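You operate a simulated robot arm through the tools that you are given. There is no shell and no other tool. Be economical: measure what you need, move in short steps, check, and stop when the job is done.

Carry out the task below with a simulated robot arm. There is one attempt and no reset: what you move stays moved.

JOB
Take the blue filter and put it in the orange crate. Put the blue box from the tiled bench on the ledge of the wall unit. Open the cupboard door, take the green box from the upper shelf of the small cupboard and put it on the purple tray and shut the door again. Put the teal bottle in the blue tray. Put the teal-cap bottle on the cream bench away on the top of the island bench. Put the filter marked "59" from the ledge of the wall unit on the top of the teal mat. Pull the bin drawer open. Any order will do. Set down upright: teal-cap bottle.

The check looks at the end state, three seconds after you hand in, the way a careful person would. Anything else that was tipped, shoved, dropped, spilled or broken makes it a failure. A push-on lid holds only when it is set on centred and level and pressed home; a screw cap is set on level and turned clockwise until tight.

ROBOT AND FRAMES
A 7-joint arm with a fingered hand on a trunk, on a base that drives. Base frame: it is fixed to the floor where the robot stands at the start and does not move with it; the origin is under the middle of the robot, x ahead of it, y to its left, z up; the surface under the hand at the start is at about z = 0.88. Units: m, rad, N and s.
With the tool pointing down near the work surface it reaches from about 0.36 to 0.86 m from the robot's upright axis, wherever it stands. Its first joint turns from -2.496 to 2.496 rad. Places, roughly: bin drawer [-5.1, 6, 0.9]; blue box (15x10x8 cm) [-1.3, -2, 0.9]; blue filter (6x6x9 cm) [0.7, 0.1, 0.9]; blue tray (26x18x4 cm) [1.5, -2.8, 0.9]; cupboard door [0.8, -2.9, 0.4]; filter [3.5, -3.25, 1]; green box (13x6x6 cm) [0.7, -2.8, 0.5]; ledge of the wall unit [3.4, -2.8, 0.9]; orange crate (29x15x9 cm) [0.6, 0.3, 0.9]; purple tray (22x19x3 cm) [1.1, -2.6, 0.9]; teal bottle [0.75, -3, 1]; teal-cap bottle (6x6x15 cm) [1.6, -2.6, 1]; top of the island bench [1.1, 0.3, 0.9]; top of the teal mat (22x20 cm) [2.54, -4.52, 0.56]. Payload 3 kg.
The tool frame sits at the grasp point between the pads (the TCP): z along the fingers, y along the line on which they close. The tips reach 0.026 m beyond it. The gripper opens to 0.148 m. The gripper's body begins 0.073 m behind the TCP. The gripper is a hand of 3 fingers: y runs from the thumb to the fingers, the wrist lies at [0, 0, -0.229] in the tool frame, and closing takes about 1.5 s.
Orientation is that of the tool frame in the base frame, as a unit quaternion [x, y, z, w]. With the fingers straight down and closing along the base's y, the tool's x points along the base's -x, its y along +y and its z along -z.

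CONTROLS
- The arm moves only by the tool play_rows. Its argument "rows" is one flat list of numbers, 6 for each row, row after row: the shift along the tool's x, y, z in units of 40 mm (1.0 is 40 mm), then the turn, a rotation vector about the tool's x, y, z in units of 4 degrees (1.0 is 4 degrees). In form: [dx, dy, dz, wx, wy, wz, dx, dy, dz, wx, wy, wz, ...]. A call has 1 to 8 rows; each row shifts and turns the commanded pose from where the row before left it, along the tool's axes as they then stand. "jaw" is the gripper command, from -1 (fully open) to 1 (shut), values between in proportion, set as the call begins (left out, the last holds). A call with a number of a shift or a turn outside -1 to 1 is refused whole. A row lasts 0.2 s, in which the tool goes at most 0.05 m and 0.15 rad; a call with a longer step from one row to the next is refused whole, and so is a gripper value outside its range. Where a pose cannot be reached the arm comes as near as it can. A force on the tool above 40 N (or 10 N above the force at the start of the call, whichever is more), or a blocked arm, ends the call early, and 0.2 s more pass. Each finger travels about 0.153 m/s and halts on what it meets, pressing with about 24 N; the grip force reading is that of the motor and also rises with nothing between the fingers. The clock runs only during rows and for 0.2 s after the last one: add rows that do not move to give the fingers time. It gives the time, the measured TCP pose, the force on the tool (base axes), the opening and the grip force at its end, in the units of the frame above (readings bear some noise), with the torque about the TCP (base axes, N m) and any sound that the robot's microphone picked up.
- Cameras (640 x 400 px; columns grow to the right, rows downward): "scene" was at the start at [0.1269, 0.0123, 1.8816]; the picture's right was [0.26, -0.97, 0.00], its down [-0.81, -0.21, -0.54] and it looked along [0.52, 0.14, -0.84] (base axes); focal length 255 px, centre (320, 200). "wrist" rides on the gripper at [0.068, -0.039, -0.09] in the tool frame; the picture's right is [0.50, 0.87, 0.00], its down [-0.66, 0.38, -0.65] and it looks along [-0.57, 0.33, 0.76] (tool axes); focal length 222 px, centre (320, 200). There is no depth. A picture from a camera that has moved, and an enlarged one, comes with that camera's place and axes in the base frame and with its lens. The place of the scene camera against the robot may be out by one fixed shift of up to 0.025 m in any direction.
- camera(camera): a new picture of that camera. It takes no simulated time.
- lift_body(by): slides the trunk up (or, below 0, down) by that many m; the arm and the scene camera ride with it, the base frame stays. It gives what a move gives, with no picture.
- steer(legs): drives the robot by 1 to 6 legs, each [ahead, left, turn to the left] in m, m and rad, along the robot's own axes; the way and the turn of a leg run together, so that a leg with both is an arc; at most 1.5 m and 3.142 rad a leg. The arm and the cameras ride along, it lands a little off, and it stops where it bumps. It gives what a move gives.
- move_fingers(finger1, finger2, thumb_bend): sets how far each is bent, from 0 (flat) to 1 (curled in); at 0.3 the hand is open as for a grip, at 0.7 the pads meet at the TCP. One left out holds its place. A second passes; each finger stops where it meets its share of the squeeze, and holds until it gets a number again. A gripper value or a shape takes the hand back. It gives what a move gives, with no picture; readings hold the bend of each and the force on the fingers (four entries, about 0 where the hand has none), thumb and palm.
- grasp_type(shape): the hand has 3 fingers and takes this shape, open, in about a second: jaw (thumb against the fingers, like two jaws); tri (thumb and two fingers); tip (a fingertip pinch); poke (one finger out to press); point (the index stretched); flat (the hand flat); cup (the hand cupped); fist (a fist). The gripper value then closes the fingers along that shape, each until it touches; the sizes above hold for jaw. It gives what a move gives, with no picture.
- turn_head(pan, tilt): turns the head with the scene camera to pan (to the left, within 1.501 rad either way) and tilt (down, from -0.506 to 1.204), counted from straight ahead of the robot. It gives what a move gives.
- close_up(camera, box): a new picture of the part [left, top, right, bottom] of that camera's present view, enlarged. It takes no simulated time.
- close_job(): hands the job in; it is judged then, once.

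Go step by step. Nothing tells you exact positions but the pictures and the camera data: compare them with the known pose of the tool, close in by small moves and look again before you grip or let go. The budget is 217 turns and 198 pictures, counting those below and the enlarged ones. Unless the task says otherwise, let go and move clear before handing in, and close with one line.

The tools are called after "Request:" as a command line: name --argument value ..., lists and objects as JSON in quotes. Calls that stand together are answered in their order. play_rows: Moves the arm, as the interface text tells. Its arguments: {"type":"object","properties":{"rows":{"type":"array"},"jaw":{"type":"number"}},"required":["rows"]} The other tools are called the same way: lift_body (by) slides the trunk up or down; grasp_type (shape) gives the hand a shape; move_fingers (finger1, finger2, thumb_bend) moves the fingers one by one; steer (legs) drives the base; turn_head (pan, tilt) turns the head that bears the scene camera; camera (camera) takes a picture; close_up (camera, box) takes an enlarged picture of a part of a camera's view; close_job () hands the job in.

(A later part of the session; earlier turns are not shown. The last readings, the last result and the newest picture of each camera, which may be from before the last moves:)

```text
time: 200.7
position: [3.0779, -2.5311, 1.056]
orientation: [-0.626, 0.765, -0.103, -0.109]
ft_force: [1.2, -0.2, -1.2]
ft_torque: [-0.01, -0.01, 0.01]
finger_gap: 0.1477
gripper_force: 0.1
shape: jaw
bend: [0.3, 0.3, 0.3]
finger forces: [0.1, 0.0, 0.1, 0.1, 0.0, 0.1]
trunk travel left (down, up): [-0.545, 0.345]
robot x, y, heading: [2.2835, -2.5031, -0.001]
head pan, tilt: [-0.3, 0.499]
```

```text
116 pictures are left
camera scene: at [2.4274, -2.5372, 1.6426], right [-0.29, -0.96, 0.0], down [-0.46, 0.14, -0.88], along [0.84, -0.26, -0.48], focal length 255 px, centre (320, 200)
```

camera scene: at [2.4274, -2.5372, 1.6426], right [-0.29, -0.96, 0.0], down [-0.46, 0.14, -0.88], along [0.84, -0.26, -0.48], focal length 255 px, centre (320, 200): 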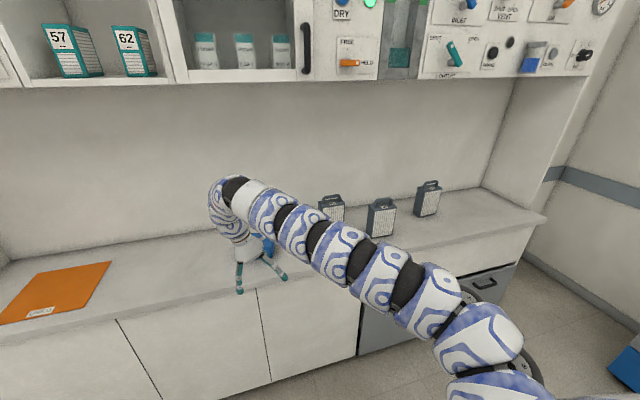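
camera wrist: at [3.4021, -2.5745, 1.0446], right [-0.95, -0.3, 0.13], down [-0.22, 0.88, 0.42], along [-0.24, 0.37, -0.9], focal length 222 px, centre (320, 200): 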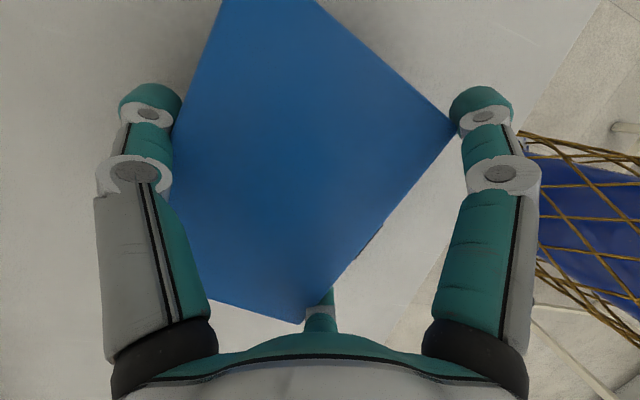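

Request:
close_up --camera "scene" --box '[300, 160, 460, 260]'

Request:
steer --legs '[[0, -0.5, 0]]'

Request:
turn_head --pan 0 --tilt 0.5

Request:
camera --camera "scene"

```text
4.00 times, centred on (380, 210) of scene
camera zoom: at [2.4274, -2.5372, 1.6426], right [-0.29, -0.96, 0.0], down [-0.46, 0.14, -0.88], along [0.84, -0.26, -0.48], focal length 1021 px, centre (80, 160)
```

zoom: 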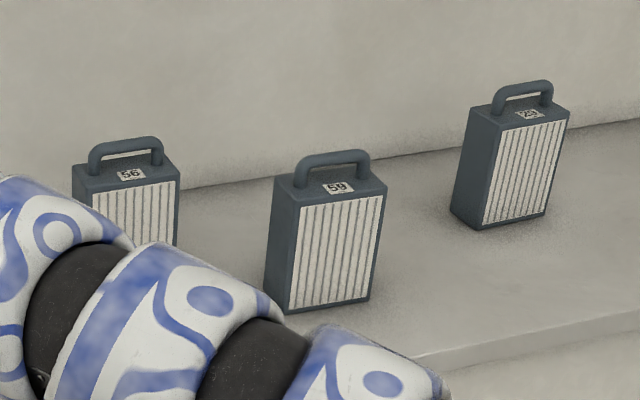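

```text
time: 203.6
position: [3.0797, -3.0384, 1.054]
orientation: [-0.625, 0.766, -0.103, -0.109]
ft_force: [0.1, -0.4, -0.1]
ft_torque: [-0.02, 0.01, -0.01]
finger_gap: 0.1477
gripper_force: 0.1
shape: jaw
bend: [0.3, 0.3, 0.3]
finger forces: [0.0, 0.0, 0.0, 0.0, 0.1, 0.0]
trunk travel left (down, up): [-0.545, 0.345]
robot x, y, heading: [2.2841, -3.0085, 0.006]
head pan, tilt: [-0.3, 0.499]
```

```text
time: 204.4
position: [3.0786, -3.0392, 1.0549]
orientation: [-0.625, 0.766, -0.104, -0.11]
ft_force: [0.4, 0.7, 0.4]
ft_torque: [-0.02, 0.01, 0.01]
finger_gap: 0.1479
gripper_force: 0.1
shape: jaw
bend: [0.3, 0.3, 0.3]
finger forces: [0.1, 0.0, 0.0, 0.1, 0.0, 0.1]
trunk travel left (down, up): [-0.545, 0.345]
robot x, y, heading: [2.2796, -3.0104, 0.0]
head pan, tilt: [0.0, 0.499]
```

```text
114 pictures are left
camera scene: at [2.4323, -3.0161, 1.6426], right [0.0, -1.0, 0.0], down [-0.48, 0.0, -0.88], along [0.88, 0.0, -0.48], focal length 255 px, centre (320, 200)
```

scene: 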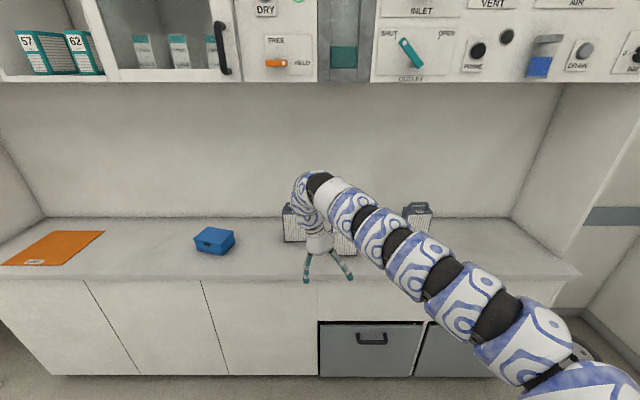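

The blue box is placed well. I'll read the filter labels more closely.

Request:
close_up --camera "scene" --box '[396, 195, 444, 225]'

Request:
turn_head --pan -0.3 --tilt 0.5

Request:
camera --camera "scene"

Request:
camera --camera "wrist"

```text
13.33 times, centred on (420, 210) of scene
camera zoom: at [2.4323, -3.0161, 1.6426], right [0.0, -1.0, 0.0], down [-0.48, 0.0, -0.88], along [0.88, 0.0, -0.48], focal length 3404 px, centre (-1013, 67)
```

zoom: 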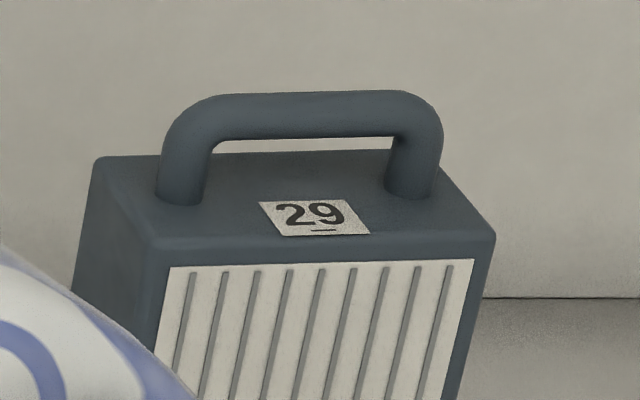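

```text
time: 205.2
position: [3.0795, -3.0391, 1.0556]
orientation: [-0.625, 0.766, -0.103, -0.109]
ft_force: [-0.2, 0.1, 0.6]
ft_torque: [-0.01, -0.01, -0.02]
finger_gap: 0.1477
gripper_force: 0.0
shape: jaw
bend: [0.3, 0.3, 0.3]
finger forces: [0.1, 0.0, 0.0, 0.1, 0.0, 0.1]
trunk travel left (down, up): [-0.545, 0.345]
robot x, y, heading: [2.2804, -3.0078, 0.004]
head pan, tilt: [-0.3, 0.499]
```

```text
112 pictures are left
camera scene: at [2.4282, -3.0429, 1.6426], right [-0.29, -0.96, 0.0], down [-0.46, 0.14, -0.88], along [0.84, -0.26, -0.48], focal length 255 px, centre (320, 200)
```

scene: 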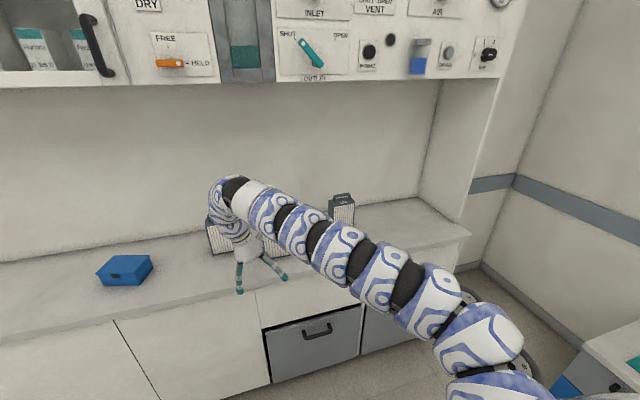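

```text
111 pictures are left
camera wrist: at [3.1071, -3.0825, 1.1626], right [-0.95, -0.3, 0.13], down [-0.22, 0.88, 0.42], along [-0.24, 0.37, -0.9], focal length 222 px, centre (320, 200)
```

wrist: 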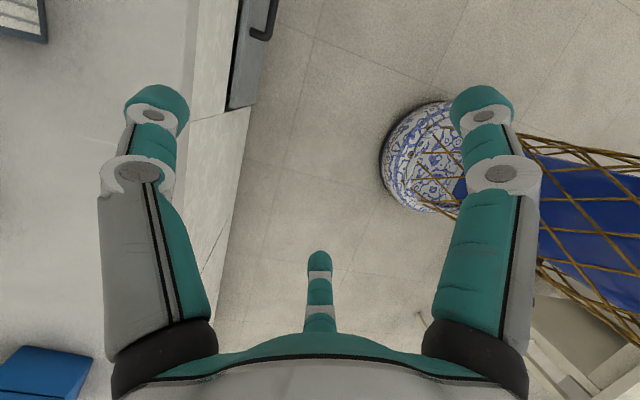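

The middle filter is "59" (the others are 56 and 29). It stands at about [3.37, −3.134] with its front facing me. I'll straighten the hand, raise it and line up.

Request:
lift_body --by 0.08

Request:
play_rows --rows '[0, 0, 0, 0, -0.9, 0, 0, 0, 0, 0, -0.9, 0, 0, 0, 0, 0, -0.9, 0, 0, 0, 0, 0, -0.9, 0, 0, 0, 0, 0, -0.75, 0, 0, 0, 0, 0, 0, -0.97, 0, 0, 0, 0, 0, -0.97, 0, 0, 0, 0, 0, -0.97]'

Request:
steer --legs '[[0.15, -0.09, 0]]'

Request:
camera --camera "wrist"

Request:
camera --camera "scene"

```text
time: 206.4
position: [3.0789, -3.0386, 1.1359]
orientation: [-0.625, 0.766, -0.102, -0.11]
ft_force: [0.5, -0.1, -0.1]
ft_torque: [0.02, 0.02, -0.01]
finger_gap: 0.1479
gripper_force: 0.1
shape: jaw
bend: [0.3, 0.3, 0.3]
finger forces: [0.1, 0.0, 0.1, 0.1, 0.0, 0.0]
trunk travel left (down, up): [-0.625, 0.265]
robot x, y, heading: [2.2817, -3.0086, 0.004]
head pan, tilt: [-0.3, 0.499]
```

```text
time: 208.2
position: [3.1035, -3.0254, 1.1422]
orientation: [0.708, -0.705, 0.024, 0.021]
ft_force: [-0.4, -0.3, -0.5]
ft_torque: [-0.03, -0.01, -0.01]
finger_gap: 0.148
gripper_force: 0.1
shape: jaw
bend: [0.3, 0.3, 0.3]
finger forces: [0.0, 0.0, 0.1, 0.0, 0.1, 0.0]
out of reach, approached as far as the arm can: row 2, 3, 4
trunk travel left (down, up): [-0.625, 0.265]
robot x, y, heading: [2.2799, -3.0108, 0.002]
head pan, tilt: [-0.3, 0.499]
```

```text
time: 209.7
position: [3.251, -3.1137, 1.1409]
orientation: [0.707, -0.706, 0.024, 0.021]
ft_force: [-1.1, 0.6, 0.0]
ft_torque: [0.05, 0.02, 0.04]
finger_gap: 0.1481
gripper_force: 0.0
shape: jaw
bend: [0.3, 0.3, 0.3]
finger forces: [0.0, 0.0, 0.1, 0.0, 0.0, 0.1]
trunk travel left (down, up): [-0.625, 0.265]
robot x, y, heading: [2.4295, -3.1001, 0.003]
head pan, tilt: [-0.3, 0.499]
```

```text
110 pictures are left
camera wrist: at [3.2899, -3.1753, 1.2353], right [-0.86, -0.5, 0.03], down [-0.38, 0.69, 0.61], along [-0.33, 0.52, -0.79], focal length 222 px, centre (320, 200)
```

wrist: 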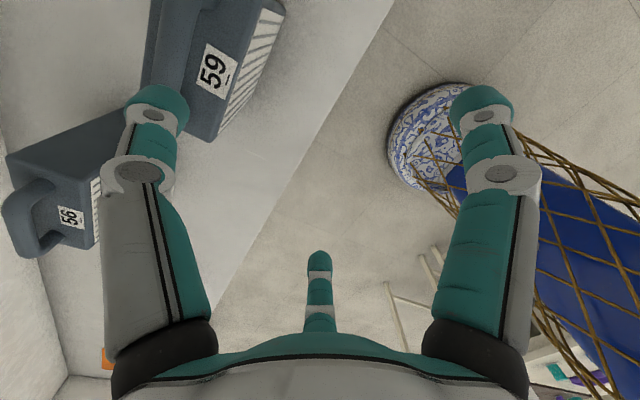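

```text
109 pictures are left
camera scene: at [2.576, -3.1329, 1.7224], right [-0.29, -0.96, 0.0], down [-0.46, 0.14, -0.88], along [0.84, -0.26, -0.48], focal length 255 px, centre (320, 200)
```

scene: 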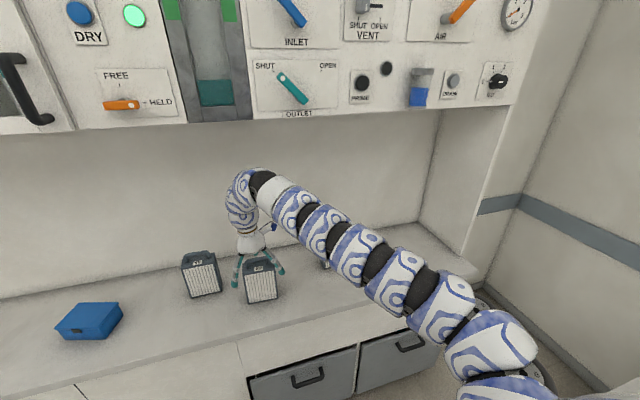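

Request:
steer --legs '[[0.096, 0, 0]]'

Request:
lift_body --by -0.02

Request:
camera --camera "wrist"

Request:
close_up --camera "scene" --box '[160, 160, 340, 320]'

```text
time: 210.8
position: [3.3484, -3.1135, 1.1399]
orientation: [0.708, -0.705, 0.024, 0.021]
ft_force: [0.5, 0.0, -0.6]
ft_torque: [0.02, 0.04, -0.01]
finger_gap: 0.1479
gripper_force: 0.1
shape: jaw
bend: [0.3, 0.3, 0.3]
finger forces: [0.0, 0.0, 0.0, 0.1, 0.0, 0.0]
trunk travel left (down, up): [-0.625, 0.265]
robot x, y, heading: [2.5247, -3.0985, -0.001]
head pan, tilt: [-0.3, 0.499]
```

```text
time: 211.5
position: [3.3481, -3.1137, 1.1202]
orientation: [0.708, -0.705, 0.024, 0.021]
ft_force: [-0.5, 0.0, -0.5]
ft_torque: [-0.02, 0.0, 0.03]
finger_gap: 0.1479
gripper_force: 0.1
shape: jaw
bend: [0.3, 0.3, 0.3]
finger forces: [0.1, 0.0, 0.0, 0.1, 0.1, 0.0]
trunk travel left (down, up): [-0.605, 0.285]
robot x, y, heading: [2.5233, -3.0997, 0.002]
head pan, tilt: [-0.3, 0.499]
```

```text
108 pictures are left
camera wrist: at [3.3858, -3.1751, 1.2161], right [-0.86, -0.5, 0.03], down [-0.38, 0.69, 0.61], along [-0.33, 0.52, -0.79], focal length 222 px, centre (320, 200)
```

wrist: 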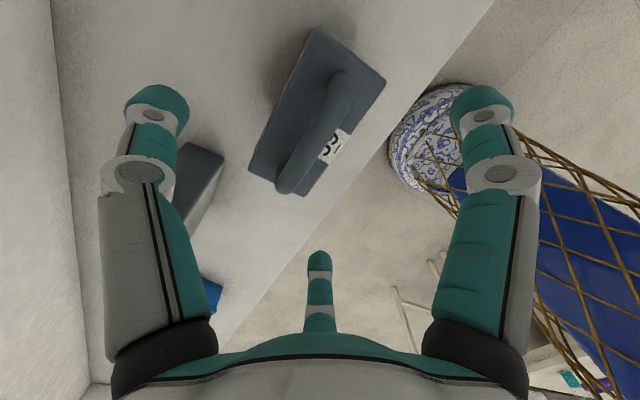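

```text
2.50 times, centred on (250, 240) of scene
camera zoom: at [2.6715, -3.132, 1.7025], right [-0.29, -0.96, 0.0], down [-0.46, 0.14, -0.88], along [0.84, -0.26, -0.48], focal length 638 px, centre (495, 100)
```

zoom: 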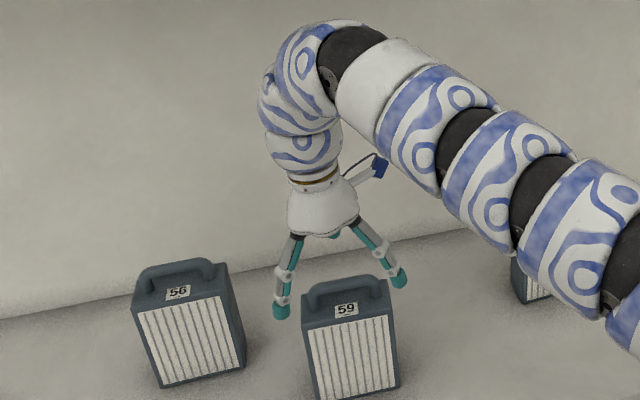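

The hand is centred over filter 59 and square to it. I'll lower and grip its body below the handle.

Request:
lift_body --by -0.108

Request:
play_rows --rows '[0, 0, 0, 0, 0, 0, 0, 0, 0, 0, 0, 0, 0, 0, 0, 0, 0, 0, 0, 0, 0, 0, 0, 0, 0, 0, 0, 0, 0, 0, 0, 0, 0, 0, 0, 0]' --jaw 1

Request:
camera --camera "wrist"

```text
time: 212.9
position: [3.3474, -3.1133, 1.0138]
orientation: [0.708, -0.705, 0.025, 0.022]
ft_force: [0.0, 0.2, 0.4]
ft_torque: [-0.01, -0.04, -0.01]
finger_gap: 0.1478
gripper_force: 0.0
shape: jaw
bend: [0.3, 0.3, 0.3]
finger forces: [0.0, 0.1, 0.1, 0.0, 0.0, 0.0]
trunk travel left (down, up): [-0.497, 0.393]
robot x, y, heading: [2.5225, -3.0999, 0.002]
head pan, tilt: [-0.3, 0.499]
```

```text
time: 214.3
position: [3.3476, -3.114, 1.0134]
orientation: [0.708, -0.705, 0.023, 0.021]
ft_force: [-0.1, -0.6, -0.4]
ft_torque: [0.0, -0.09, 0.02]
finger_gap: 0.0638
gripper_force: 23.8
shape: jaw
bend: [0.79, 0.79, 0.7]
finger forces: [14.2, 14.2, 0.0, 0.1, 29.0, 0.1]
trunk travel left (down, up): [-0.497, 0.393]
robot x, y, heading: [2.5251, -3.1009, 0.005]
head pan, tilt: [-0.3, 0.499]
```

```text
106 pictures are left
camera wrist: at [3.3859, -3.1752, 1.1079], right [-0.86, -0.5, 0.03], down [-0.38, 0.69, 0.61], along [-0.33, 0.52, -0.79], focal length 222 px, centre (320, 200)
```

wrist: 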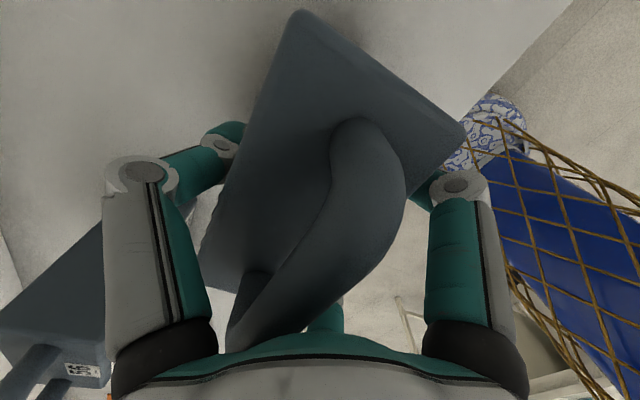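

Gripped firmly. I'll lift, back away from the counter, turn south and look at the teal mat.

Request:
lift_body --by 0.13

Request:
steer --legs '[[-0.4, 0, 0], [0, 0, -1.572]]'

Request:
turn_head --pan 0.2 --tilt 0.6

Request:
camera --camera "scene"

```text
time: 215.8
position: [3.3481, -3.1141, 1.1431]
orientation: [0.708, -0.705, 0.023, 0.022]
ft_force: [-0.9, 0.0, -3.7]
ft_torque: [0.01, 0.04, 0.05]
finger_gap: 0.0637
gripper_force: 23.9
shape: jaw
bend: [0.79, 0.79, 0.7]
finger forces: [14.4, 14.6, 0.1, 0.0, 29.0, 0.1]
trunk travel left (down, up): [-0.627, 0.263]
robot x, y, heading: [2.5233, -3.0992, 0.002]
head pan, tilt: [-0.3, 0.499]
```

```text
time: 222.2
position: [2.09, -3.9235, 1.1424]
orientation: [0.01, 0.999, -0.002, -0.032]
ft_force: [0.4, -0.3, -2.9]
ft_torque: [0.04, -0.02, 0.0]
finger_gap: 0.063
gripper_force: 23.8
shape: jaw
bend: [0.79, 0.79, 0.7]
finger forces: [13.9, 14.4, 0.1, 0.1, 28.3, 0.0]
trunk travel left (down, up): [-0.627, 0.263]
robot x, y, heading: [2.1198, -3.1006, -1.589]
head pan, tilt: [-0.3, 0.499]
```

```text
time: 223.2
position: [2.091, -3.9232, 1.1438]
orientation: [0.01, 0.999, -0.002, -0.033]
ft_force: [-0.1, 0.6, -2.3]
ft_torque: [0.0, -0.01, 0.01]
finger_gap: 0.0631
gripper_force: 23.9
shape: jaw
bend: [0.79, 0.79, 0.7]
finger forces: [14.0, 14.3, 0.1, 0.0, 28.4, 0.1]
trunk travel left (down, up): [-0.627, 0.263]
robot x, y, heading: [2.1259, -3.1002, -1.592]
head pan, tilt: [0.201, 0.6]
```

```text
105 pictures are left
camera scene: at [2.1175, -3.274, 1.7155], right [-0.98, -0.18, 0.0], down [-0.1, 0.56, -0.82], along [0.15, -0.81, -0.57], focal length 255 px, centre (320, 200)
```

scene: 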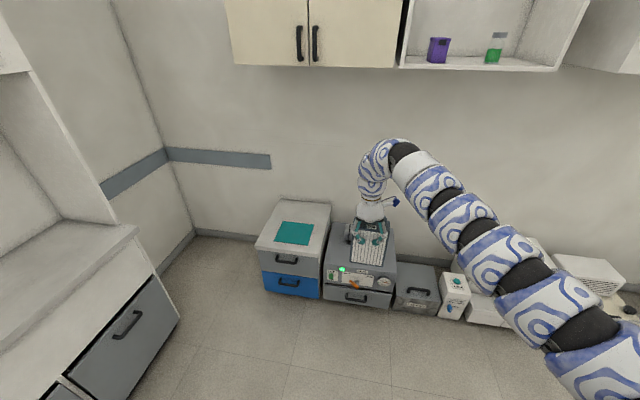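

The teal mat lies at about [2.52, −4.52] on the low drawer cabinet. I'll strafe over, lower the trunk and bring the filter above it.

Request:
steer --legs '[[0, 0.43, 0.02], [0.4, 0, 0]]'

Request:
lift_body --by -0.25

Request:
camera --camera "scene"

Request:
camera --camera "wrist"

```text
time: 227.8
position: [2.5348, -4.3236, 1.1431]
orientation: [0.001, 0.999, -0.002, -0.032]
ft_force: [-0.4, -0.5, -2.1]
ft_torque: [0.09, 0.01, 0.0]
finger_gap: 0.0632
gripper_force: 24.1
shape: jaw
bend: [0.79, 0.79, 0.7]
finger forces: [14.1, 14.4, 0.1, 0.0, 28.5, 0.0]
trunk travel left (down, up): [-0.627, 0.263]
robot x, y, heading: [2.5535, -3.4994, -1.576]
head pan, tilt: [0.201, 0.6]
```

```text
time: 230.4
position: [2.5355, -4.3226, 0.8918]
orientation: [0.001, 0.999, -0.002, -0.032]
ft_force: [0.1, 0.0, -2.5]
ft_torque: [0.01, -0.04, -0.02]
finger_gap: 0.063
gripper_force: 24.2
shape: jaw
bend: [0.79, 0.79, 0.7]
finger forces: [14.1, 14.3, 0.0, 0.0, 28.6, 0.1]
trunk travel left (down, up): [-0.377, 0.513]
robot x, y, heading: [2.5558, -3.4987, -1.578]
head pan, tilt: [0.201, 0.6]
```

```text
104 pictures are left
camera scene: at [2.5505, -3.6722, 1.4655], right [-0.98, -0.2, 0.0], down [-0.11, 0.55, -0.82], along [0.16, -0.81, -0.57], focal length 255 px, centre (320, 200)
```

scene: 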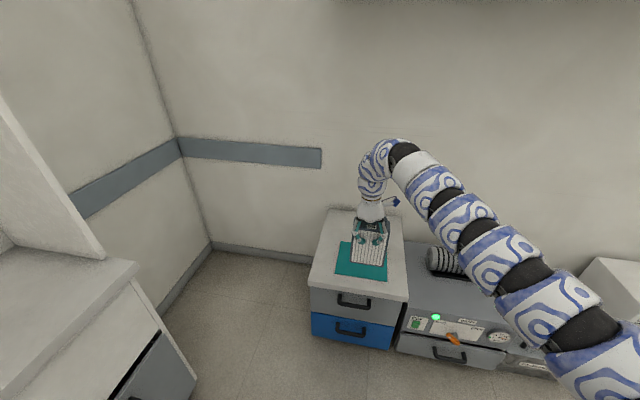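

```text
103 pictures are left
camera wrist: at [2.4738, -4.3601, 0.9878], right [-0.5, 0.87, 0.03], down [0.7, 0.38, 0.61], along [0.52, 0.32, -0.79], focal length 222 px, centre (320, 200)
```

wrist: 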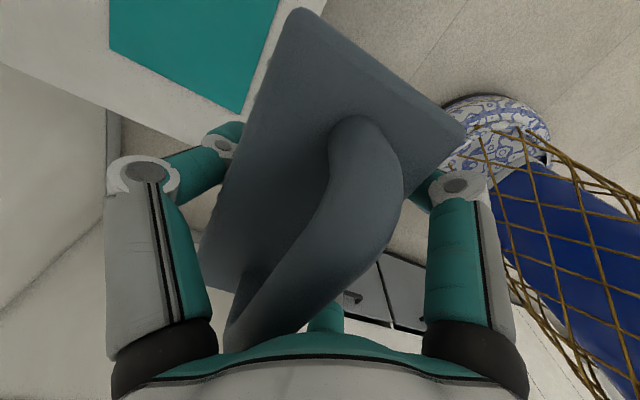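

Request:
steer --legs '[[0.19, 0, 0]]'

Request:
lift_body --by -0.16

Request:
close_up --camera "scene" --box '[280, 160, 480, 300]'

Request:
camera --camera "wrist"

```text
time: 232.0
position: [2.5374, -4.5111, 0.893]
orientation: [0.0, 0.999, -0.002, -0.032]
ft_force: [0.2, 0.2, -2.6]
ft_torque: [0.03, 0.02, -0.03]
finger_gap: 0.0631
gripper_force: 23.9
shape: jaw
bend: [0.79, 0.79, 0.7]
finger forces: [14.2, 14.4, 0.0, 0.0, 28.6, 0.0]
trunk travel left (down, up): [-0.377, 0.513]
robot x, y, heading: [2.5521, -3.6918, -1.57]
head pan, tilt: [0.201, 0.6]
```

```text
time: 233.8
position: [2.5372, -4.5115, 0.7332]
orientation: [0.0, 0.999, -0.002, -0.032]
ft_force: [-0.7, 1.2, -2.4]
ft_torque: [0.03, -0.02, 0.0]
finger_gap: 0.0633
gripper_force: 24.0
shape: jaw
bend: [0.79, 0.79, 0.7]
finger forces: [14.2, 14.5, 0.0, 0.0, 28.7, 0.0]
trunk travel left (down, up): [-0.217, 0.673]
robot x, y, heading: [2.553, -3.6926, -1.576]
head pan, tilt: [0.201, 0.6]
```

```text
2.86 times, centred on (380, 230) of scene
camera zoom: at [2.5507, -3.8615, 1.3055], right [-0.98, -0.2, 0.0], down [-0.11, 0.55, -0.82], along [0.16, -0.81, -0.57], focal length 729 px, centre (149, 114)
```

zoom: 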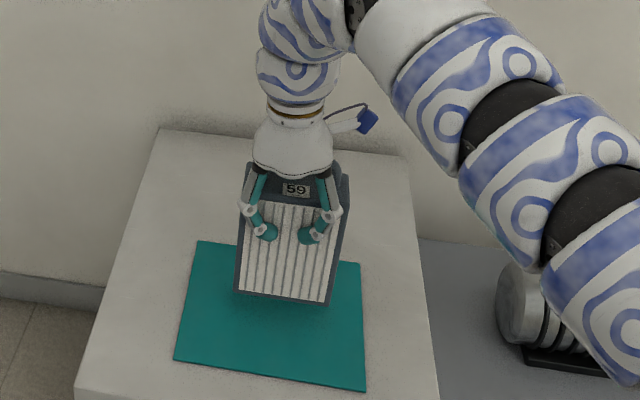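

```text
101 pictures are left
camera wrist: at [2.4763, -4.5497, 0.8278], right [-0.5, 0.87, 0.03], down [0.7, 0.38, 0.61], along [0.52, 0.32, -0.79], focal length 222 px, centre (320, 200)
```

wrist: 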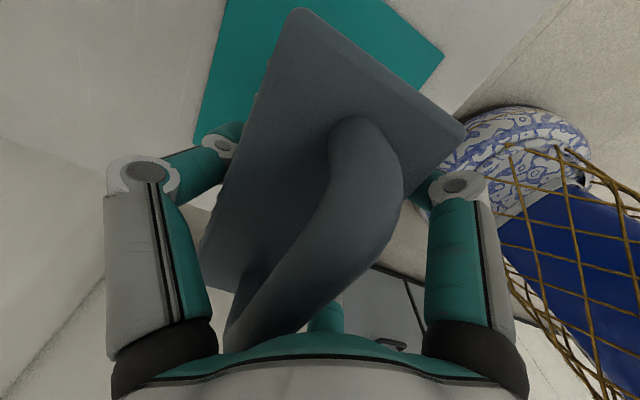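

Request:
lift_body --by -0.028

Request:
play_rows --rows '[0, 0, 0.1, 0, 0, 0, 0, 0, 0.1, 0, 0, 0, 0, 0, 0.1, 0, 0, 0, 0, 0, 0.1, 0, 0, 0, 0, 0, 0.1, 0, 0, 0]'

```text
time: 234.5
position: [2.539, -4.5103, 0.7054]
orientation: [-0.001, 0.999, -0.002, -0.033]
ft_force: [-0.1, -0.1, -2.1]
ft_torque: [0.02, 0.02, 0.03]
finger_gap: 0.0629
gripper_force: 24.6
shape: jaw
bend: [0.79, 0.79, 0.7]
finger forces: [14.3, 14.4, 0.0, 0.0, 28.7, 0.0]
trunk travel left (down, up): [-0.189, 0.701]
robot x, y, heading: [2.5534, -3.6905, -1.571]
head pan, tilt: [0.201, 0.6]
```

```text
time: 235.7
position: [2.5365, -4.5101, 0.6864]
orientation: [0.0, 0.999, -0.001, -0.032]
ft_force: [0.6, 1.6, 7.6]
ft_torque: [-0.18, 0.03, 0.03]
finger_gap: 0.063
gripper_force: 23.9
shape: jaw
bend: [0.79, 0.79, 0.7]
finger forces: [14.9, 15.1, 0.0, 0.1, 28.3, 0.0]
trunk travel left (down, up): [-0.189, 0.701]
robot x, y, heading: [2.5532, -3.6898, -1.571]
head pan, tilt: [0.201, 0.6]
```

The filter touches down on the mat. I'll open and rise.

Request:
play_rows --rows '[0, 0, 0, 0, 0, 0, 0, 0, 0, 0, 0, 0, 0, 0, 0, 0, 0, 0, 0, 0, 0, 0, 0, 0]' --jaw -1

Request:
lift_body --by 0.25

Request:
camera --camera "wrist"

Request:
camera --camera "scene"

```text
time: 236.7
position: [2.536, -4.5095, 0.686]
orientation: [0.0, 0.999, -0.002, -0.032]
ft_force: [0.0, -0.3, -0.1]
ft_torque: [-0.01, 0.01, 0.0]
finger_gap: 0.148
gripper_force: 0.1
shape: jaw
bend: [0.3, 0.3, 0.3]
finger forces: [0.1, 0.0, 0.1, 0.0, 0.1, 0.1]
trunk travel left (down, up): [-0.189, 0.701]
robot x, y, heading: [2.5551, -3.6878, -1.574]
head pan, tilt: [0.201, 0.6]
```

```text
time: 239.3
position: [2.5375, -4.5107, 0.9353]
orientation: [0.0, 0.999, -0.002, -0.032]
ft_force: [-0.1, 0.9, -0.1]
ft_torque: [-0.01, -0.03, 0.03]
finger_gap: 0.1481
gripper_force: 0.2
shape: jaw
bend: [0.3, 0.3, 0.3]
finger forces: [0.0, 0.0, 0.0, 0.0, 0.0, 0.1]
trunk travel left (down, up): [-0.439, 0.451]
robot x, y, heading: [2.5539, -3.6886, -1.57]
head pan, tilt: [0.201, 0.6]
```

```text
100 pictures are left
camera wrist: at [2.4749, -4.5492, 1.0303], right [-0.5, 0.87, 0.03], down [0.7, 0.38, 0.61], along [0.52, 0.32, -0.79], focal length 222 px, centre (320, 200)
```

wrist: 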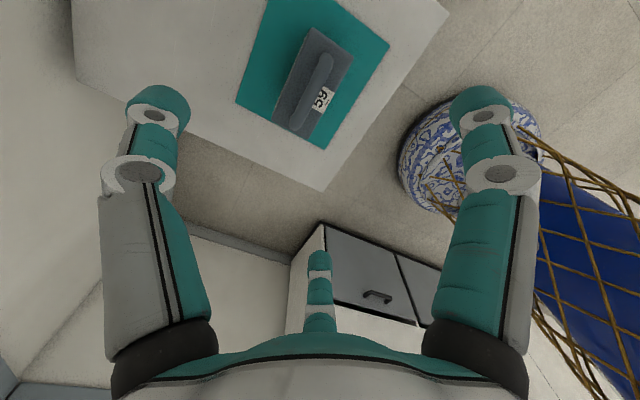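

```text
99 pictures are left
camera scene: at [2.5507, -3.8615, 1.5275], right [-0.98, -0.2, 0.0], down [-0.11, 0.55, -0.82], along [0.16, -0.81, -0.57], focal length 255 px, centre (320, 200)
```

scene: 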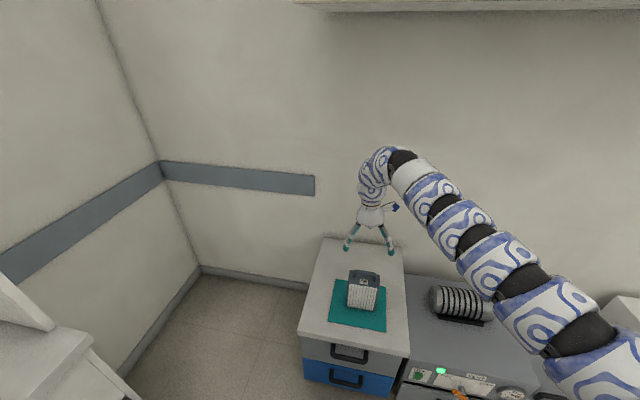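

Filter 59 stands on the mat. Next is the cream bench, so I'll raise the trunk and drive to its south side facing north.

Request:
lift_body --by 0.42

Request:
steer --legs '[[-0.2, 0, 0], [0, 0, -1.57], [1.35, 0, 0], [0, -0.3, 0]]'

Request:
turn_head --pan -1.2 --tilt 0.6

Request:
camera --camera "scene"

```text
refused: 0.42 is not a number from -0.4 to 0.4
```

```text
time: 252.8
position: [0.4374, -3.0851, 0.9365]
orientation: [0.741, 0.671, 0.022, -0.024]
ft_force: [-0.7, -0.5, -0.2]
ft_torque: [0.04, 0.0, 0.03]
finger_gap: 0.1479
gripper_force: 0.0
shape: jaw
bend: [0.3, 0.3, 0.3]
finger forces: [0.0, 0.1, 0.0, 0.0, 0.0, 0.0]
trunk travel left (down, up): [-0.439, 0.451]
robot x, y, heading: [1.2547, -3.1793, 3.037]
head pan, tilt: [0.201, 0.6]
stopped in leg 4: the robot was blocked; the commanded pose is now the measured one
```

```text
time: 254.3
position: [0.4383, -3.0825, 0.9361]
orientation: [0.741, 0.671, 0.021, -0.023]
ft_force: [1.4, -0.4, 0.2]
ft_torque: [-0.01, 0.0, 0.0]
finger_gap: 0.1478
gripper_force: 0.1
shape: jaw
bend: [0.3, 0.3, 0.3]
finger forces: [0.0, 0.0, 0.1, 0.0, 0.0, 0.0]
trunk travel left (down, up): [-0.439, 0.451]
robot x, y, heading: [1.255, -3.1863, 3.043]
head pan, tilt: [-1.201, 0.6]
```

```text
98 pictures are left
camera scene: at [1.1298, -3.094, 1.5275], right [0.96, 0.27, 0.0], down [0.15, -0.54, -0.83], along [-0.22, 0.8, -0.56], focal length 255 px, centre (320, 200)
```

scene: 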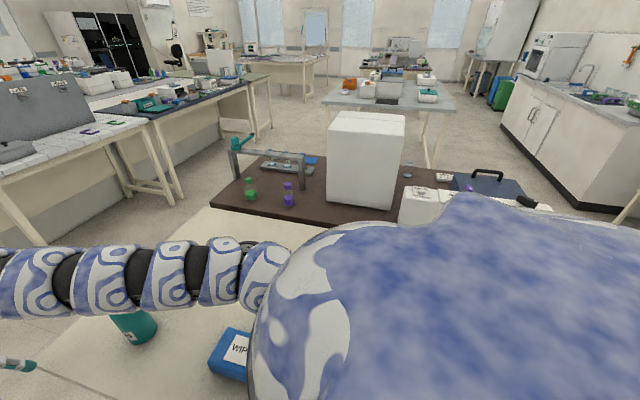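

The lift was refused, and my strafe went the wrong way and nudged the bench. The bottle is still standing. I'll back straight off to the south, then raise the trunk.

Request:
steer --legs '[[0, 0.45, 0]]'

Request:
lift_body --by 0.35

Request:
turn_head --pan -1.3 --tilt 0.7

Request:
camera --camera "scene"

```text
time: 257.0
position: [0.3924, -3.5193, 0.9362]
orientation: [0.742, 0.669, 0.021, -0.022]
ft_force: [0.1, 0.6, -0.3]
ft_torque: [-0.02, 0.0, -0.03]
finger_gap: 0.148
gripper_force: 0.0
shape: jaw
bend: [0.3, 0.3, 0.3]
finger forces: [0.1, 0.0, 0.0, 0.1, 0.0, 0.0]
trunk travel left (down, up): [-0.439, 0.451]
robot x, y, heading: [1.2097, -3.6235, 3.04]
head pan, tilt: [-1.201, 0.6]
```

```text
time: 260.4
position: [0.3911, -3.5193, 1.286]
orientation: [0.742, 0.67, 0.022, -0.023]
ft_force: [0.2, -0.1, 1.1]
ft_torque: [0.03, 0.03, -0.02]
finger_gap: 0.1481
gripper_force: 0.0
shape: jaw
bend: [0.3, 0.3, 0.3]
finger forces: [0.0, 0.0, 0.1, 0.0, 0.0, 0.0]
trunk travel left (down, up): [-0.789, 0.101]
robot x, y, heading: [1.204, -3.6229, 3.034]
head pan, tilt: [-1.201, 0.6]
```

```text
time: 261.1
position: [0.3921, -3.5194, 1.2862]
orientation: [0.742, 0.669, 0.021, -0.023]
ft_force: [0.5, 0.0, 0.2]
ft_torque: [-0.03, -0.04, 0.01]
finger_gap: 0.1481
gripper_force: 0.1
shape: jaw
bend: [0.3, 0.3, 0.3]
finger forces: [0.0, 0.0, 0.0, 0.0, 0.0, 0.0]
trunk travel left (down, up): [-0.789, 0.101]
robot x, y, heading: [1.2085, -3.6246, 3.035]
head pan, tilt: [-1.3, 0.7]
```

```text
97 pictures are left
camera scene: at [1.0925, -3.5342, 1.8689], right [0.99, 0.17, 0.0], down [0.11, -0.64, -0.77], along [-0.13, 0.75, -0.64], focal length 255 px, centre (320, 200)
```

scene: 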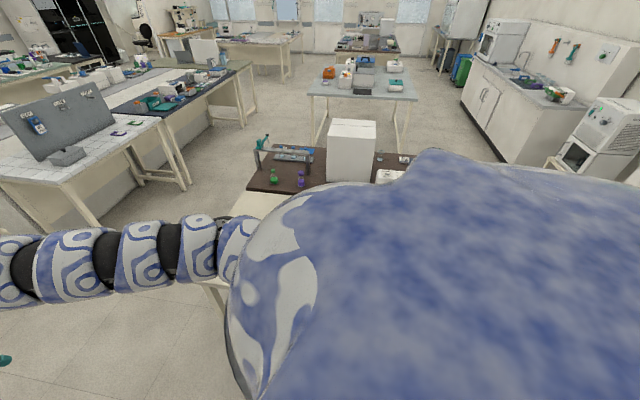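

Request:
steer --legs '[[0, 0, -1.465]]'

Request:
turn_head --pan 0.1 --tilt 0.85

Request:
camera --camera "scene"

Request:
camera --camera "wrist"

```text
time: 265.1
position: [1.243, -2.7998, 1.2858]
orientation: [0.999, -0.011, 0.032, -0.002]
ft_force: [0.2, -1.2, -0.5]
ft_torque: [0.01, -0.03, -0.01]
finger_gap: 0.1479
gripper_force: 0.0
shape: jaw
bend: [0.3, 0.3, 0.3]
finger forces: [0.0, 0.0, 0.0, 0.0, 0.0, 0.1]
trunk travel left (down, up): [-0.789, 0.101]
robot x, y, heading: [1.2082, -3.6217, 1.549]
head pan, tilt: [-1.3, 0.7]
```

```text
time: 266.7
position: [1.2427, -2.8, 1.2865]
orientation: [0.999, -0.011, 0.031, -0.002]
ft_force: [0.4, -0.4, -0.7]
ft_torque: [-0.03, 0.0, 0.03]
finger_gap: 0.1477
gripper_force: 0.0
shape: jaw
bend: [0.3, 0.3, 0.3]
finger forces: [0.1, 0.1, 0.0, 0.0, 0.0, 0.1]
trunk travel left (down, up): [-0.789, 0.101]
robot x, y, heading: [1.2106, -3.6249, 1.548]
head pan, tilt: [0.099, 0.85]
```

```text
96 pictures are left
camera scene: at [1.1824, -3.4683, 1.8566], right [1.0, 0.08, 0.0], down [0.06, -0.75, -0.66], along [-0.05, 0.66, -0.75], focal length 255 px, centre (320, 200)
```

scene: 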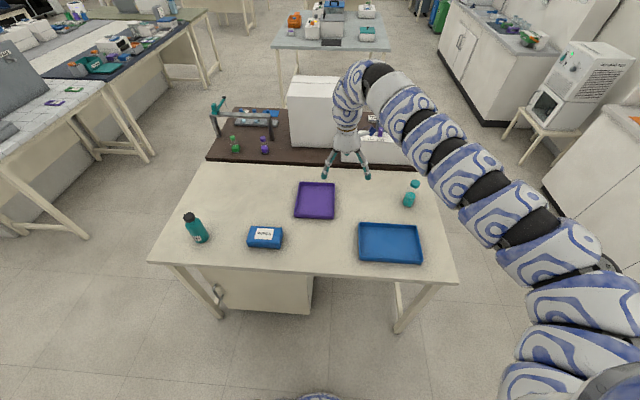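

```text
95 pictures are left
camera wrist: at [1.3044, -2.7628, 1.3808], right [0.48, -0.88, 0.03], down [-0.7, -0.37, 0.61], along [-0.52, -0.31, -0.79], focal length 222 px, centre (320, 200)
```

wrist: 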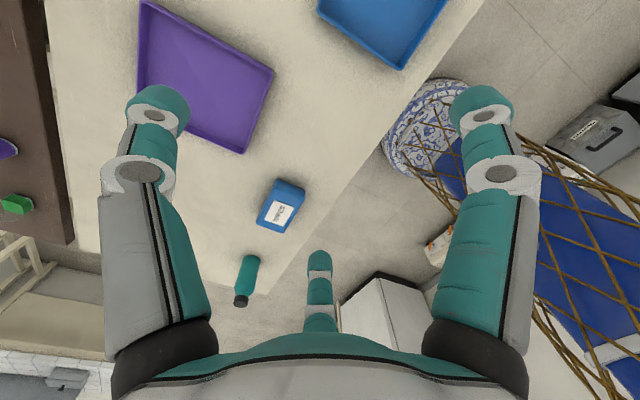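

I see the whole bench: the teal bottle is near [0.64, −2.87], the blue tray is at right front, and the purple tray and teal-cap bottle stand further back. I'll strafe left to the teal bottle first.

Request:
steer --legs '[[0, 0.5, 0.02], [-0.1, 0.1, 0]]'

Request:
camera --camera "wrist"

Request:
camera --camera "scene"

```text
time: 270.5
position: [0.6195, -2.8995, 1.2865]
orientation: [0.999, 0.006, 0.033, -0.003]
ft_force: [0.2, -0.5, 1.0]
ft_torque: [0.04, -0.06, -0.02]
finger_gap: 0.148
gripper_force: 0.0
shape: jaw
bend: [0.3, 0.3, 0.3]
finger forces: [0.0, 0.0, 0.0, 0.1, 0.0, 0.0]
trunk travel left (down, up): [-0.789, 0.101]
robot x, y, heading: [0.6129, -3.7193, 1.585]
head pan, tilt: [0.099, 0.85]
```

```text
94 pictures are left
camera wrist: at [0.6795, -2.8596, 1.3817], right [0.51, -0.86, 0.03], down [-0.69, -0.39, 0.61], along [-0.51, -0.33, -0.79], focal length 222 px, centre (320, 200)
```

wrist: 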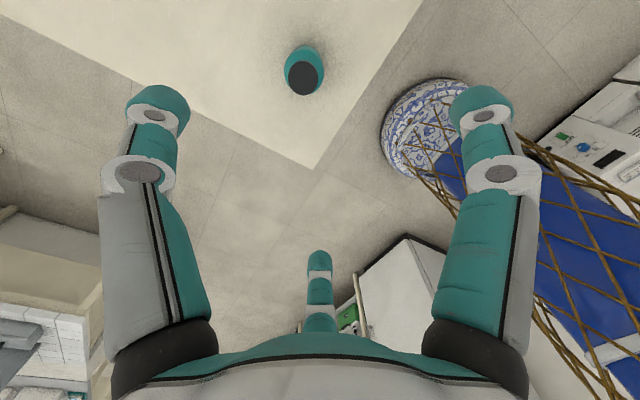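

```text
93 pictures are left
camera scene: at [0.581, -3.5686, 1.8568], right [0.99, 0.11, 0.0], down [0.08, -0.75, -0.66], along [-0.07, 0.66, -0.75], focal length 255 px, centre (320, 200)
```

scene: 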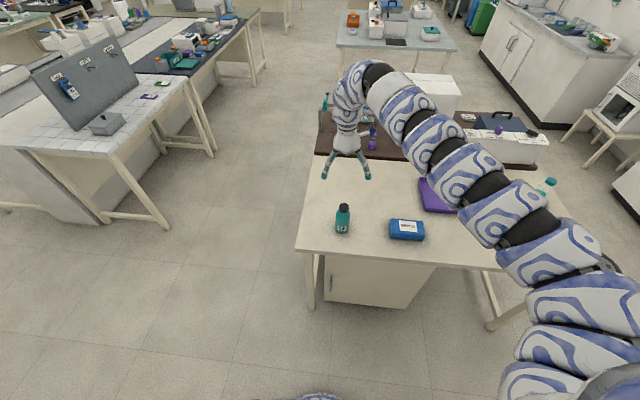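

Request:
play_rows --rows '[-0.28, -0.41, 0.5, 0, -0.95, 0, 0, 0, 0.5, 0, 0, 0]'

Request:
lift_body --by -0.12

Request:
camera --camera "wrist"

```text
time: 271.1
position: [0.611, -2.8812, 1.2456]
orientation: [1.0, 0.007, -0.002, -0.003]
ft_force: [-0.2, -0.6, -0.7]
ft_torque: [-0.01, 0.0, 0.0]
finger_gap: 0.1477
gripper_force: 0.1
shape: jaw
bend: [0.3, 0.3, 0.3]
finger forces: [0.1, 0.1, 0.0, 0.0, 0.0, 0.1]
trunk travel left (down, up): [-0.789, 0.101]
robot x, y, heading: [0.6127, -3.7205, 1.579]
head pan, tilt: [0.099, 0.85]
```

```text
time: 272.6
position: [0.6121, -2.8808, 1.1247]
orientation: [1.0, 0.006, -0.001, -0.003]
ft_force: [0.4, 0.0, -0.4]
ft_torque: [0.02, -0.02, 0.0]
finger_gap: 0.1478
gripper_force: 0.0
shape: jaw
bend: [0.3, 0.3, 0.3]
finger forces: [0.0, 0.0, 0.1, 0.0, 0.0, 0.0]
trunk travel left (down, up): [-0.669, 0.221]
robot x, y, heading: [0.619, -3.7202, 1.582]
head pan, tilt: [0.099, 0.85]
```

```text
92 pictures are left
camera wrist: at [0.6779, -2.8422, 1.2163], right [0.51, -0.86, -0.01], down [-0.65, -0.39, 0.65], along [-0.56, -0.33, -0.76], focal length 222 px, centre (320, 200)
```

wrist: 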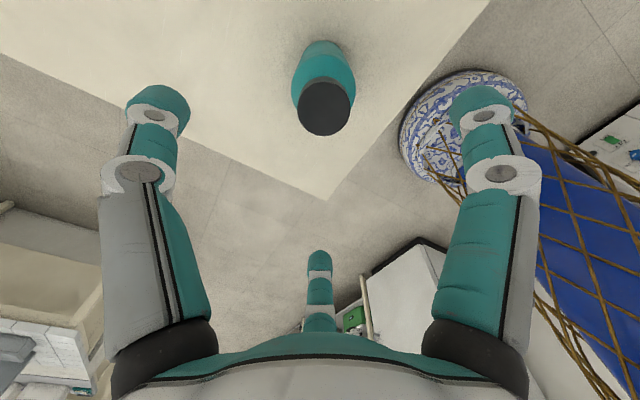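

Request:
play_rows --rows '[0.62, -0.03, 0, 0, 0, 0]' --jaw -0.6

Request:
lift_body --by -0.128

Request:
camera --camera "wrist"

```text
time: 273.0
position: [0.6364, -2.8802, 1.1259]
orientation: [1.0, 0.006, -0.001, -0.002]
ft_force: [0.4, 0.2, -0.9]
ft_torque: [-0.03, 0.01, 0.01]
finger_gap: 0.1187
gripper_force: 0.0
shape: jaw
bend: [0.25, 0.25, 0.47]
finger forces: [0.0, 0.0, 0.0, 0.0, 0.0, 0.1]
trunk travel left (down, up): [-0.669, 0.221]
robot x, y, heading: [0.6113, -3.7174, 1.584]
head pan, tilt: [0.099, 0.85]
```

```text
time: 274.6
position: [0.6356, -2.8805, 0.9988]
orientation: [1.0, 0.006, -0.001, -0.004]
ft_force: [-0.6, -0.4, 0.1]
ft_torque: [-0.03, 0.03, 0.02]
finger_gap: 0.1187
gripper_force: 0.1
shape: jaw
bend: [0.25, 0.25, 0.47]
finger forces: [0.1, 0.0, 0.1, 0.0, 0.0, 0.0]
trunk travel left (down, up): [-0.541, 0.349]
robot x, y, heading: [0.6112, -3.7215, 1.577]
head pan, tilt: [0.099, 0.85]
```

```text
91 pictures are left
camera wrist: at [0.7029, -2.8406, 1.0891], right [0.51, -0.86, -0.01], down [-0.65, -0.39, 0.65], along [-0.56, -0.33, -0.76], focal length 222 px, centre (320, 200)
```

wrist: 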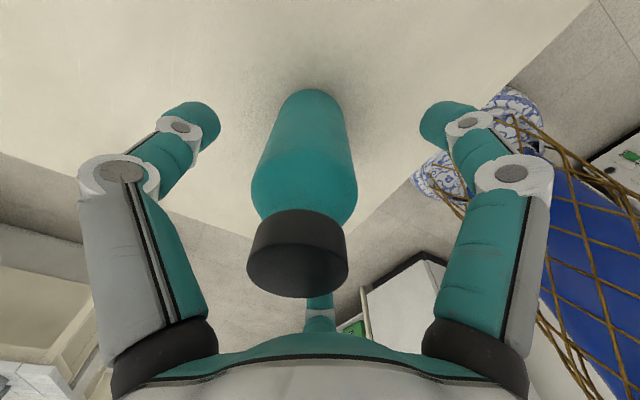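

Request:
play_rows --rows '[0, 0, 0, 0, 0, 0, 0, 0, 0, 0, 0, 0, 0, 0, 0, 0, 0, 0, 0, 0, 0, 0, 0, 0, 0, 0, 0, 0, 0, 0]' --jaw 1

Request:
lift_body --by 0.2

Request:
camera --camera "wrist"

```text
time: 275.8
position: [0.6363, -2.8788, 0.9996]
orientation: [1.0, 0.007, -0.001, -0.003]
ft_force: [0.0, -0.4, 0.0]
ft_torque: [0.0, 0.0, 0.01]
finger_gap: 0.0541
gripper_force: 23.6
shape: jaw
bend: [0.76, 0.77, 0.7]
finger forces: [20.5, 21.6, 0.1, 0.0, 21.1, 0.0]
trunk travel left (down, up): [-0.541, 0.349]
robot x, y, heading: [0.6143, -3.7174, 1.581]
head pan, tilt: [0.099, 0.85]
```

```text
time: 278.0
position: [0.636, -2.8804, 1.1977]
orientation: [1.0, 0.007, -0.002, -0.003]
ft_force: [0.9, 0.3, -0.7]
ft_torque: [0.0, 0.0, 0.02]
finger_gap: 0.0544
gripper_force: 23.6
shape: jaw
bend: [0.76, 0.77, 0.7]
finger forces: [20.6, 21.6, 0.1, 0.0, 21.1, 0.1]
trunk travel left (down, up): [-0.741, 0.149]
robot x, y, heading: [0.6116, -3.7221, 1.583]
head pan, tilt: [0.099, 0.85]
```

```text
90 pictures are left
camera wrist: at [0.703, -2.8403, 1.2888], right [0.51, -0.86, -0.01], down [-0.65, -0.39, 0.65], along [-0.56, -0.33, -0.76], focal length 222 px, centre (320, 200)
```

wrist: 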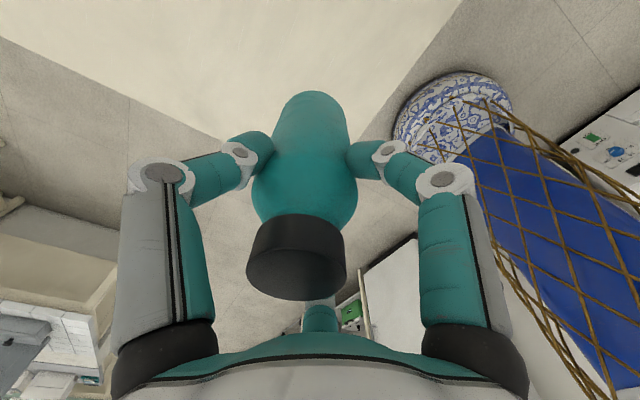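

Request:
steer --legs '[[0, -0.8, -0.01], [0.05, 0, 0]]'

Request:
camera --camera "wrist"

Request:
camera --camera "scene"

```text
time: 282.8
position: [1.4474, -2.8284, 1.1956]
orientation: [1.0, -0.004, -0.001, -0.002]
ft_force: [-0.1, -0.9, -0.8]
ft_torque: [-0.01, -0.01, -0.03]
finger_gap: 0.0542
gripper_force: 23.8
shape: jaw
bend: [0.76, 0.77, 0.7]
finger forces: [20.7, 21.6, 0.1, 0.0, 21.1, 0.0]
trunk travel left (down, up): [-0.741, 0.149]
robot x, y, heading: [1.4084, -3.6701, 1.56]
head pan, tilt: [0.099, 0.85]
```

```text
89 pictures are left
camera wrist: at [1.5156, -2.7898, 1.2875], right [0.49, -0.87, 0.0], down [-0.66, -0.38, 0.65], along [-0.57, -0.32, -0.76], focal length 222 px, centre (320, 200)
```

wrist: 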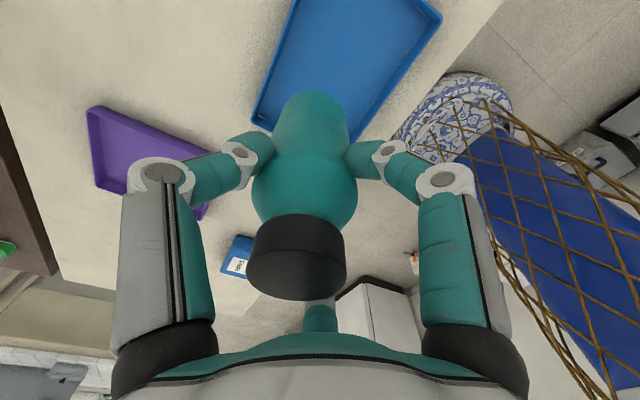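

```text
88 pictures are left
camera scene: at [1.381, -3.5134, 1.8083], right [1.0, 0.09, 0.0], down [0.07, -0.75, -0.66], along [-0.06, 0.66, -0.75], focal length 255 px, centre (320, 200)
```

scene: 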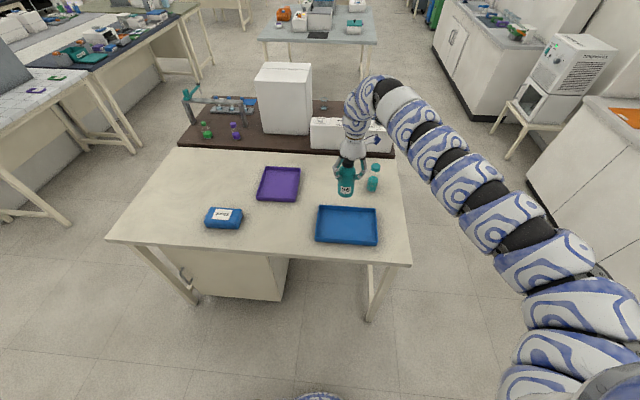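

Request:
play_rows --rows '[0.1, 0.5, 0, 0, 0, 0]'

Request:
lift_body --by -0.178

Request:
close_up --camera "scene" --box '[260, 130, 440, 260]'

Request:
play_rows --rows '[0, 0, 0.1, 0, 0, 0, 0, 0, 0.1, 0, 0, 0, 0, 0, 0.1, 0, 0, 0]'

```text
time: 283.2
position: [1.4497, -2.8391, 1.1969]
orientation: [1.0, -0.002, -0.001, -0.001]
ft_force: [0.5, -0.5, 0.2]
ft_torque: [0.03, -0.02, -0.02]
finger_gap: 0.0538
gripper_force: 23.9
shape: jaw
bend: [0.76, 0.77, 0.7]
finger forces: [20.5, 21.8, 0.0, 0.1, 21.2, 0.1]
out of reach, approached as far as the arm can: row 1
trunk travel left (down, up): [-0.741, 0.149]
robot x, y, heading: [1.4088, -3.6687, 1.562]
head pan, tilt: [0.099, 0.85]
```

```text
time: 285.1
position: [1.4498, -2.8393, 1.0211]
orientation: [1.0, -0.004, -0.001, -0.003]
ft_force: [-0.5, 0.1, -1.0]
ft_torque: [0.02, -0.05, 0.03]
finger_gap: 0.054
gripper_force: 24.0
shape: jaw
bend: [0.76, 0.77, 0.7]
finger forces: [20.5, 21.8, 0.0, 0.0, 21.1, 0.0]
trunk travel left (down, up): [-0.563, 0.327]
robot x, y, heading: [1.4083, -3.6668, 1.558]
head pan, tilt: [0.099, 0.85]
```

```text
3.08 times, centred on (350, 195) of scene
camera zoom: at [1.3809, -3.5161, 1.6306], right [1.0, 0.09, 0.0], down [0.07, -0.75, -0.66], along [-0.06, 0.66, -0.75], focal length 786 px, centre (228, 215)
```

zoom: 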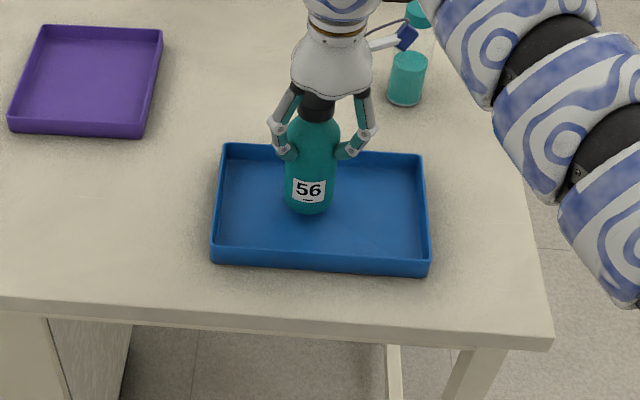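

```text
time: 285.9
position: [1.4499, -2.8392, 1.0075]
orientation: [1.0, -0.003, -0.001, -0.003]
ft_force: [0.7, -0.4, -0.6]
ft_torque: [0.01, 0.03, 0.02]
finger_gap: 0.054
gripper_force: 23.6
shape: jaw
bend: [0.76, 0.77, 0.7]
finger forces: [20.5, 22.0, 0.0, 0.1, 21.2, 0.1]
trunk travel left (down, up): [-0.563, 0.327]
robot x, y, heading: [1.4055, -3.6693, 1.56]
head pan, tilt: [0.099, 0.85]
```

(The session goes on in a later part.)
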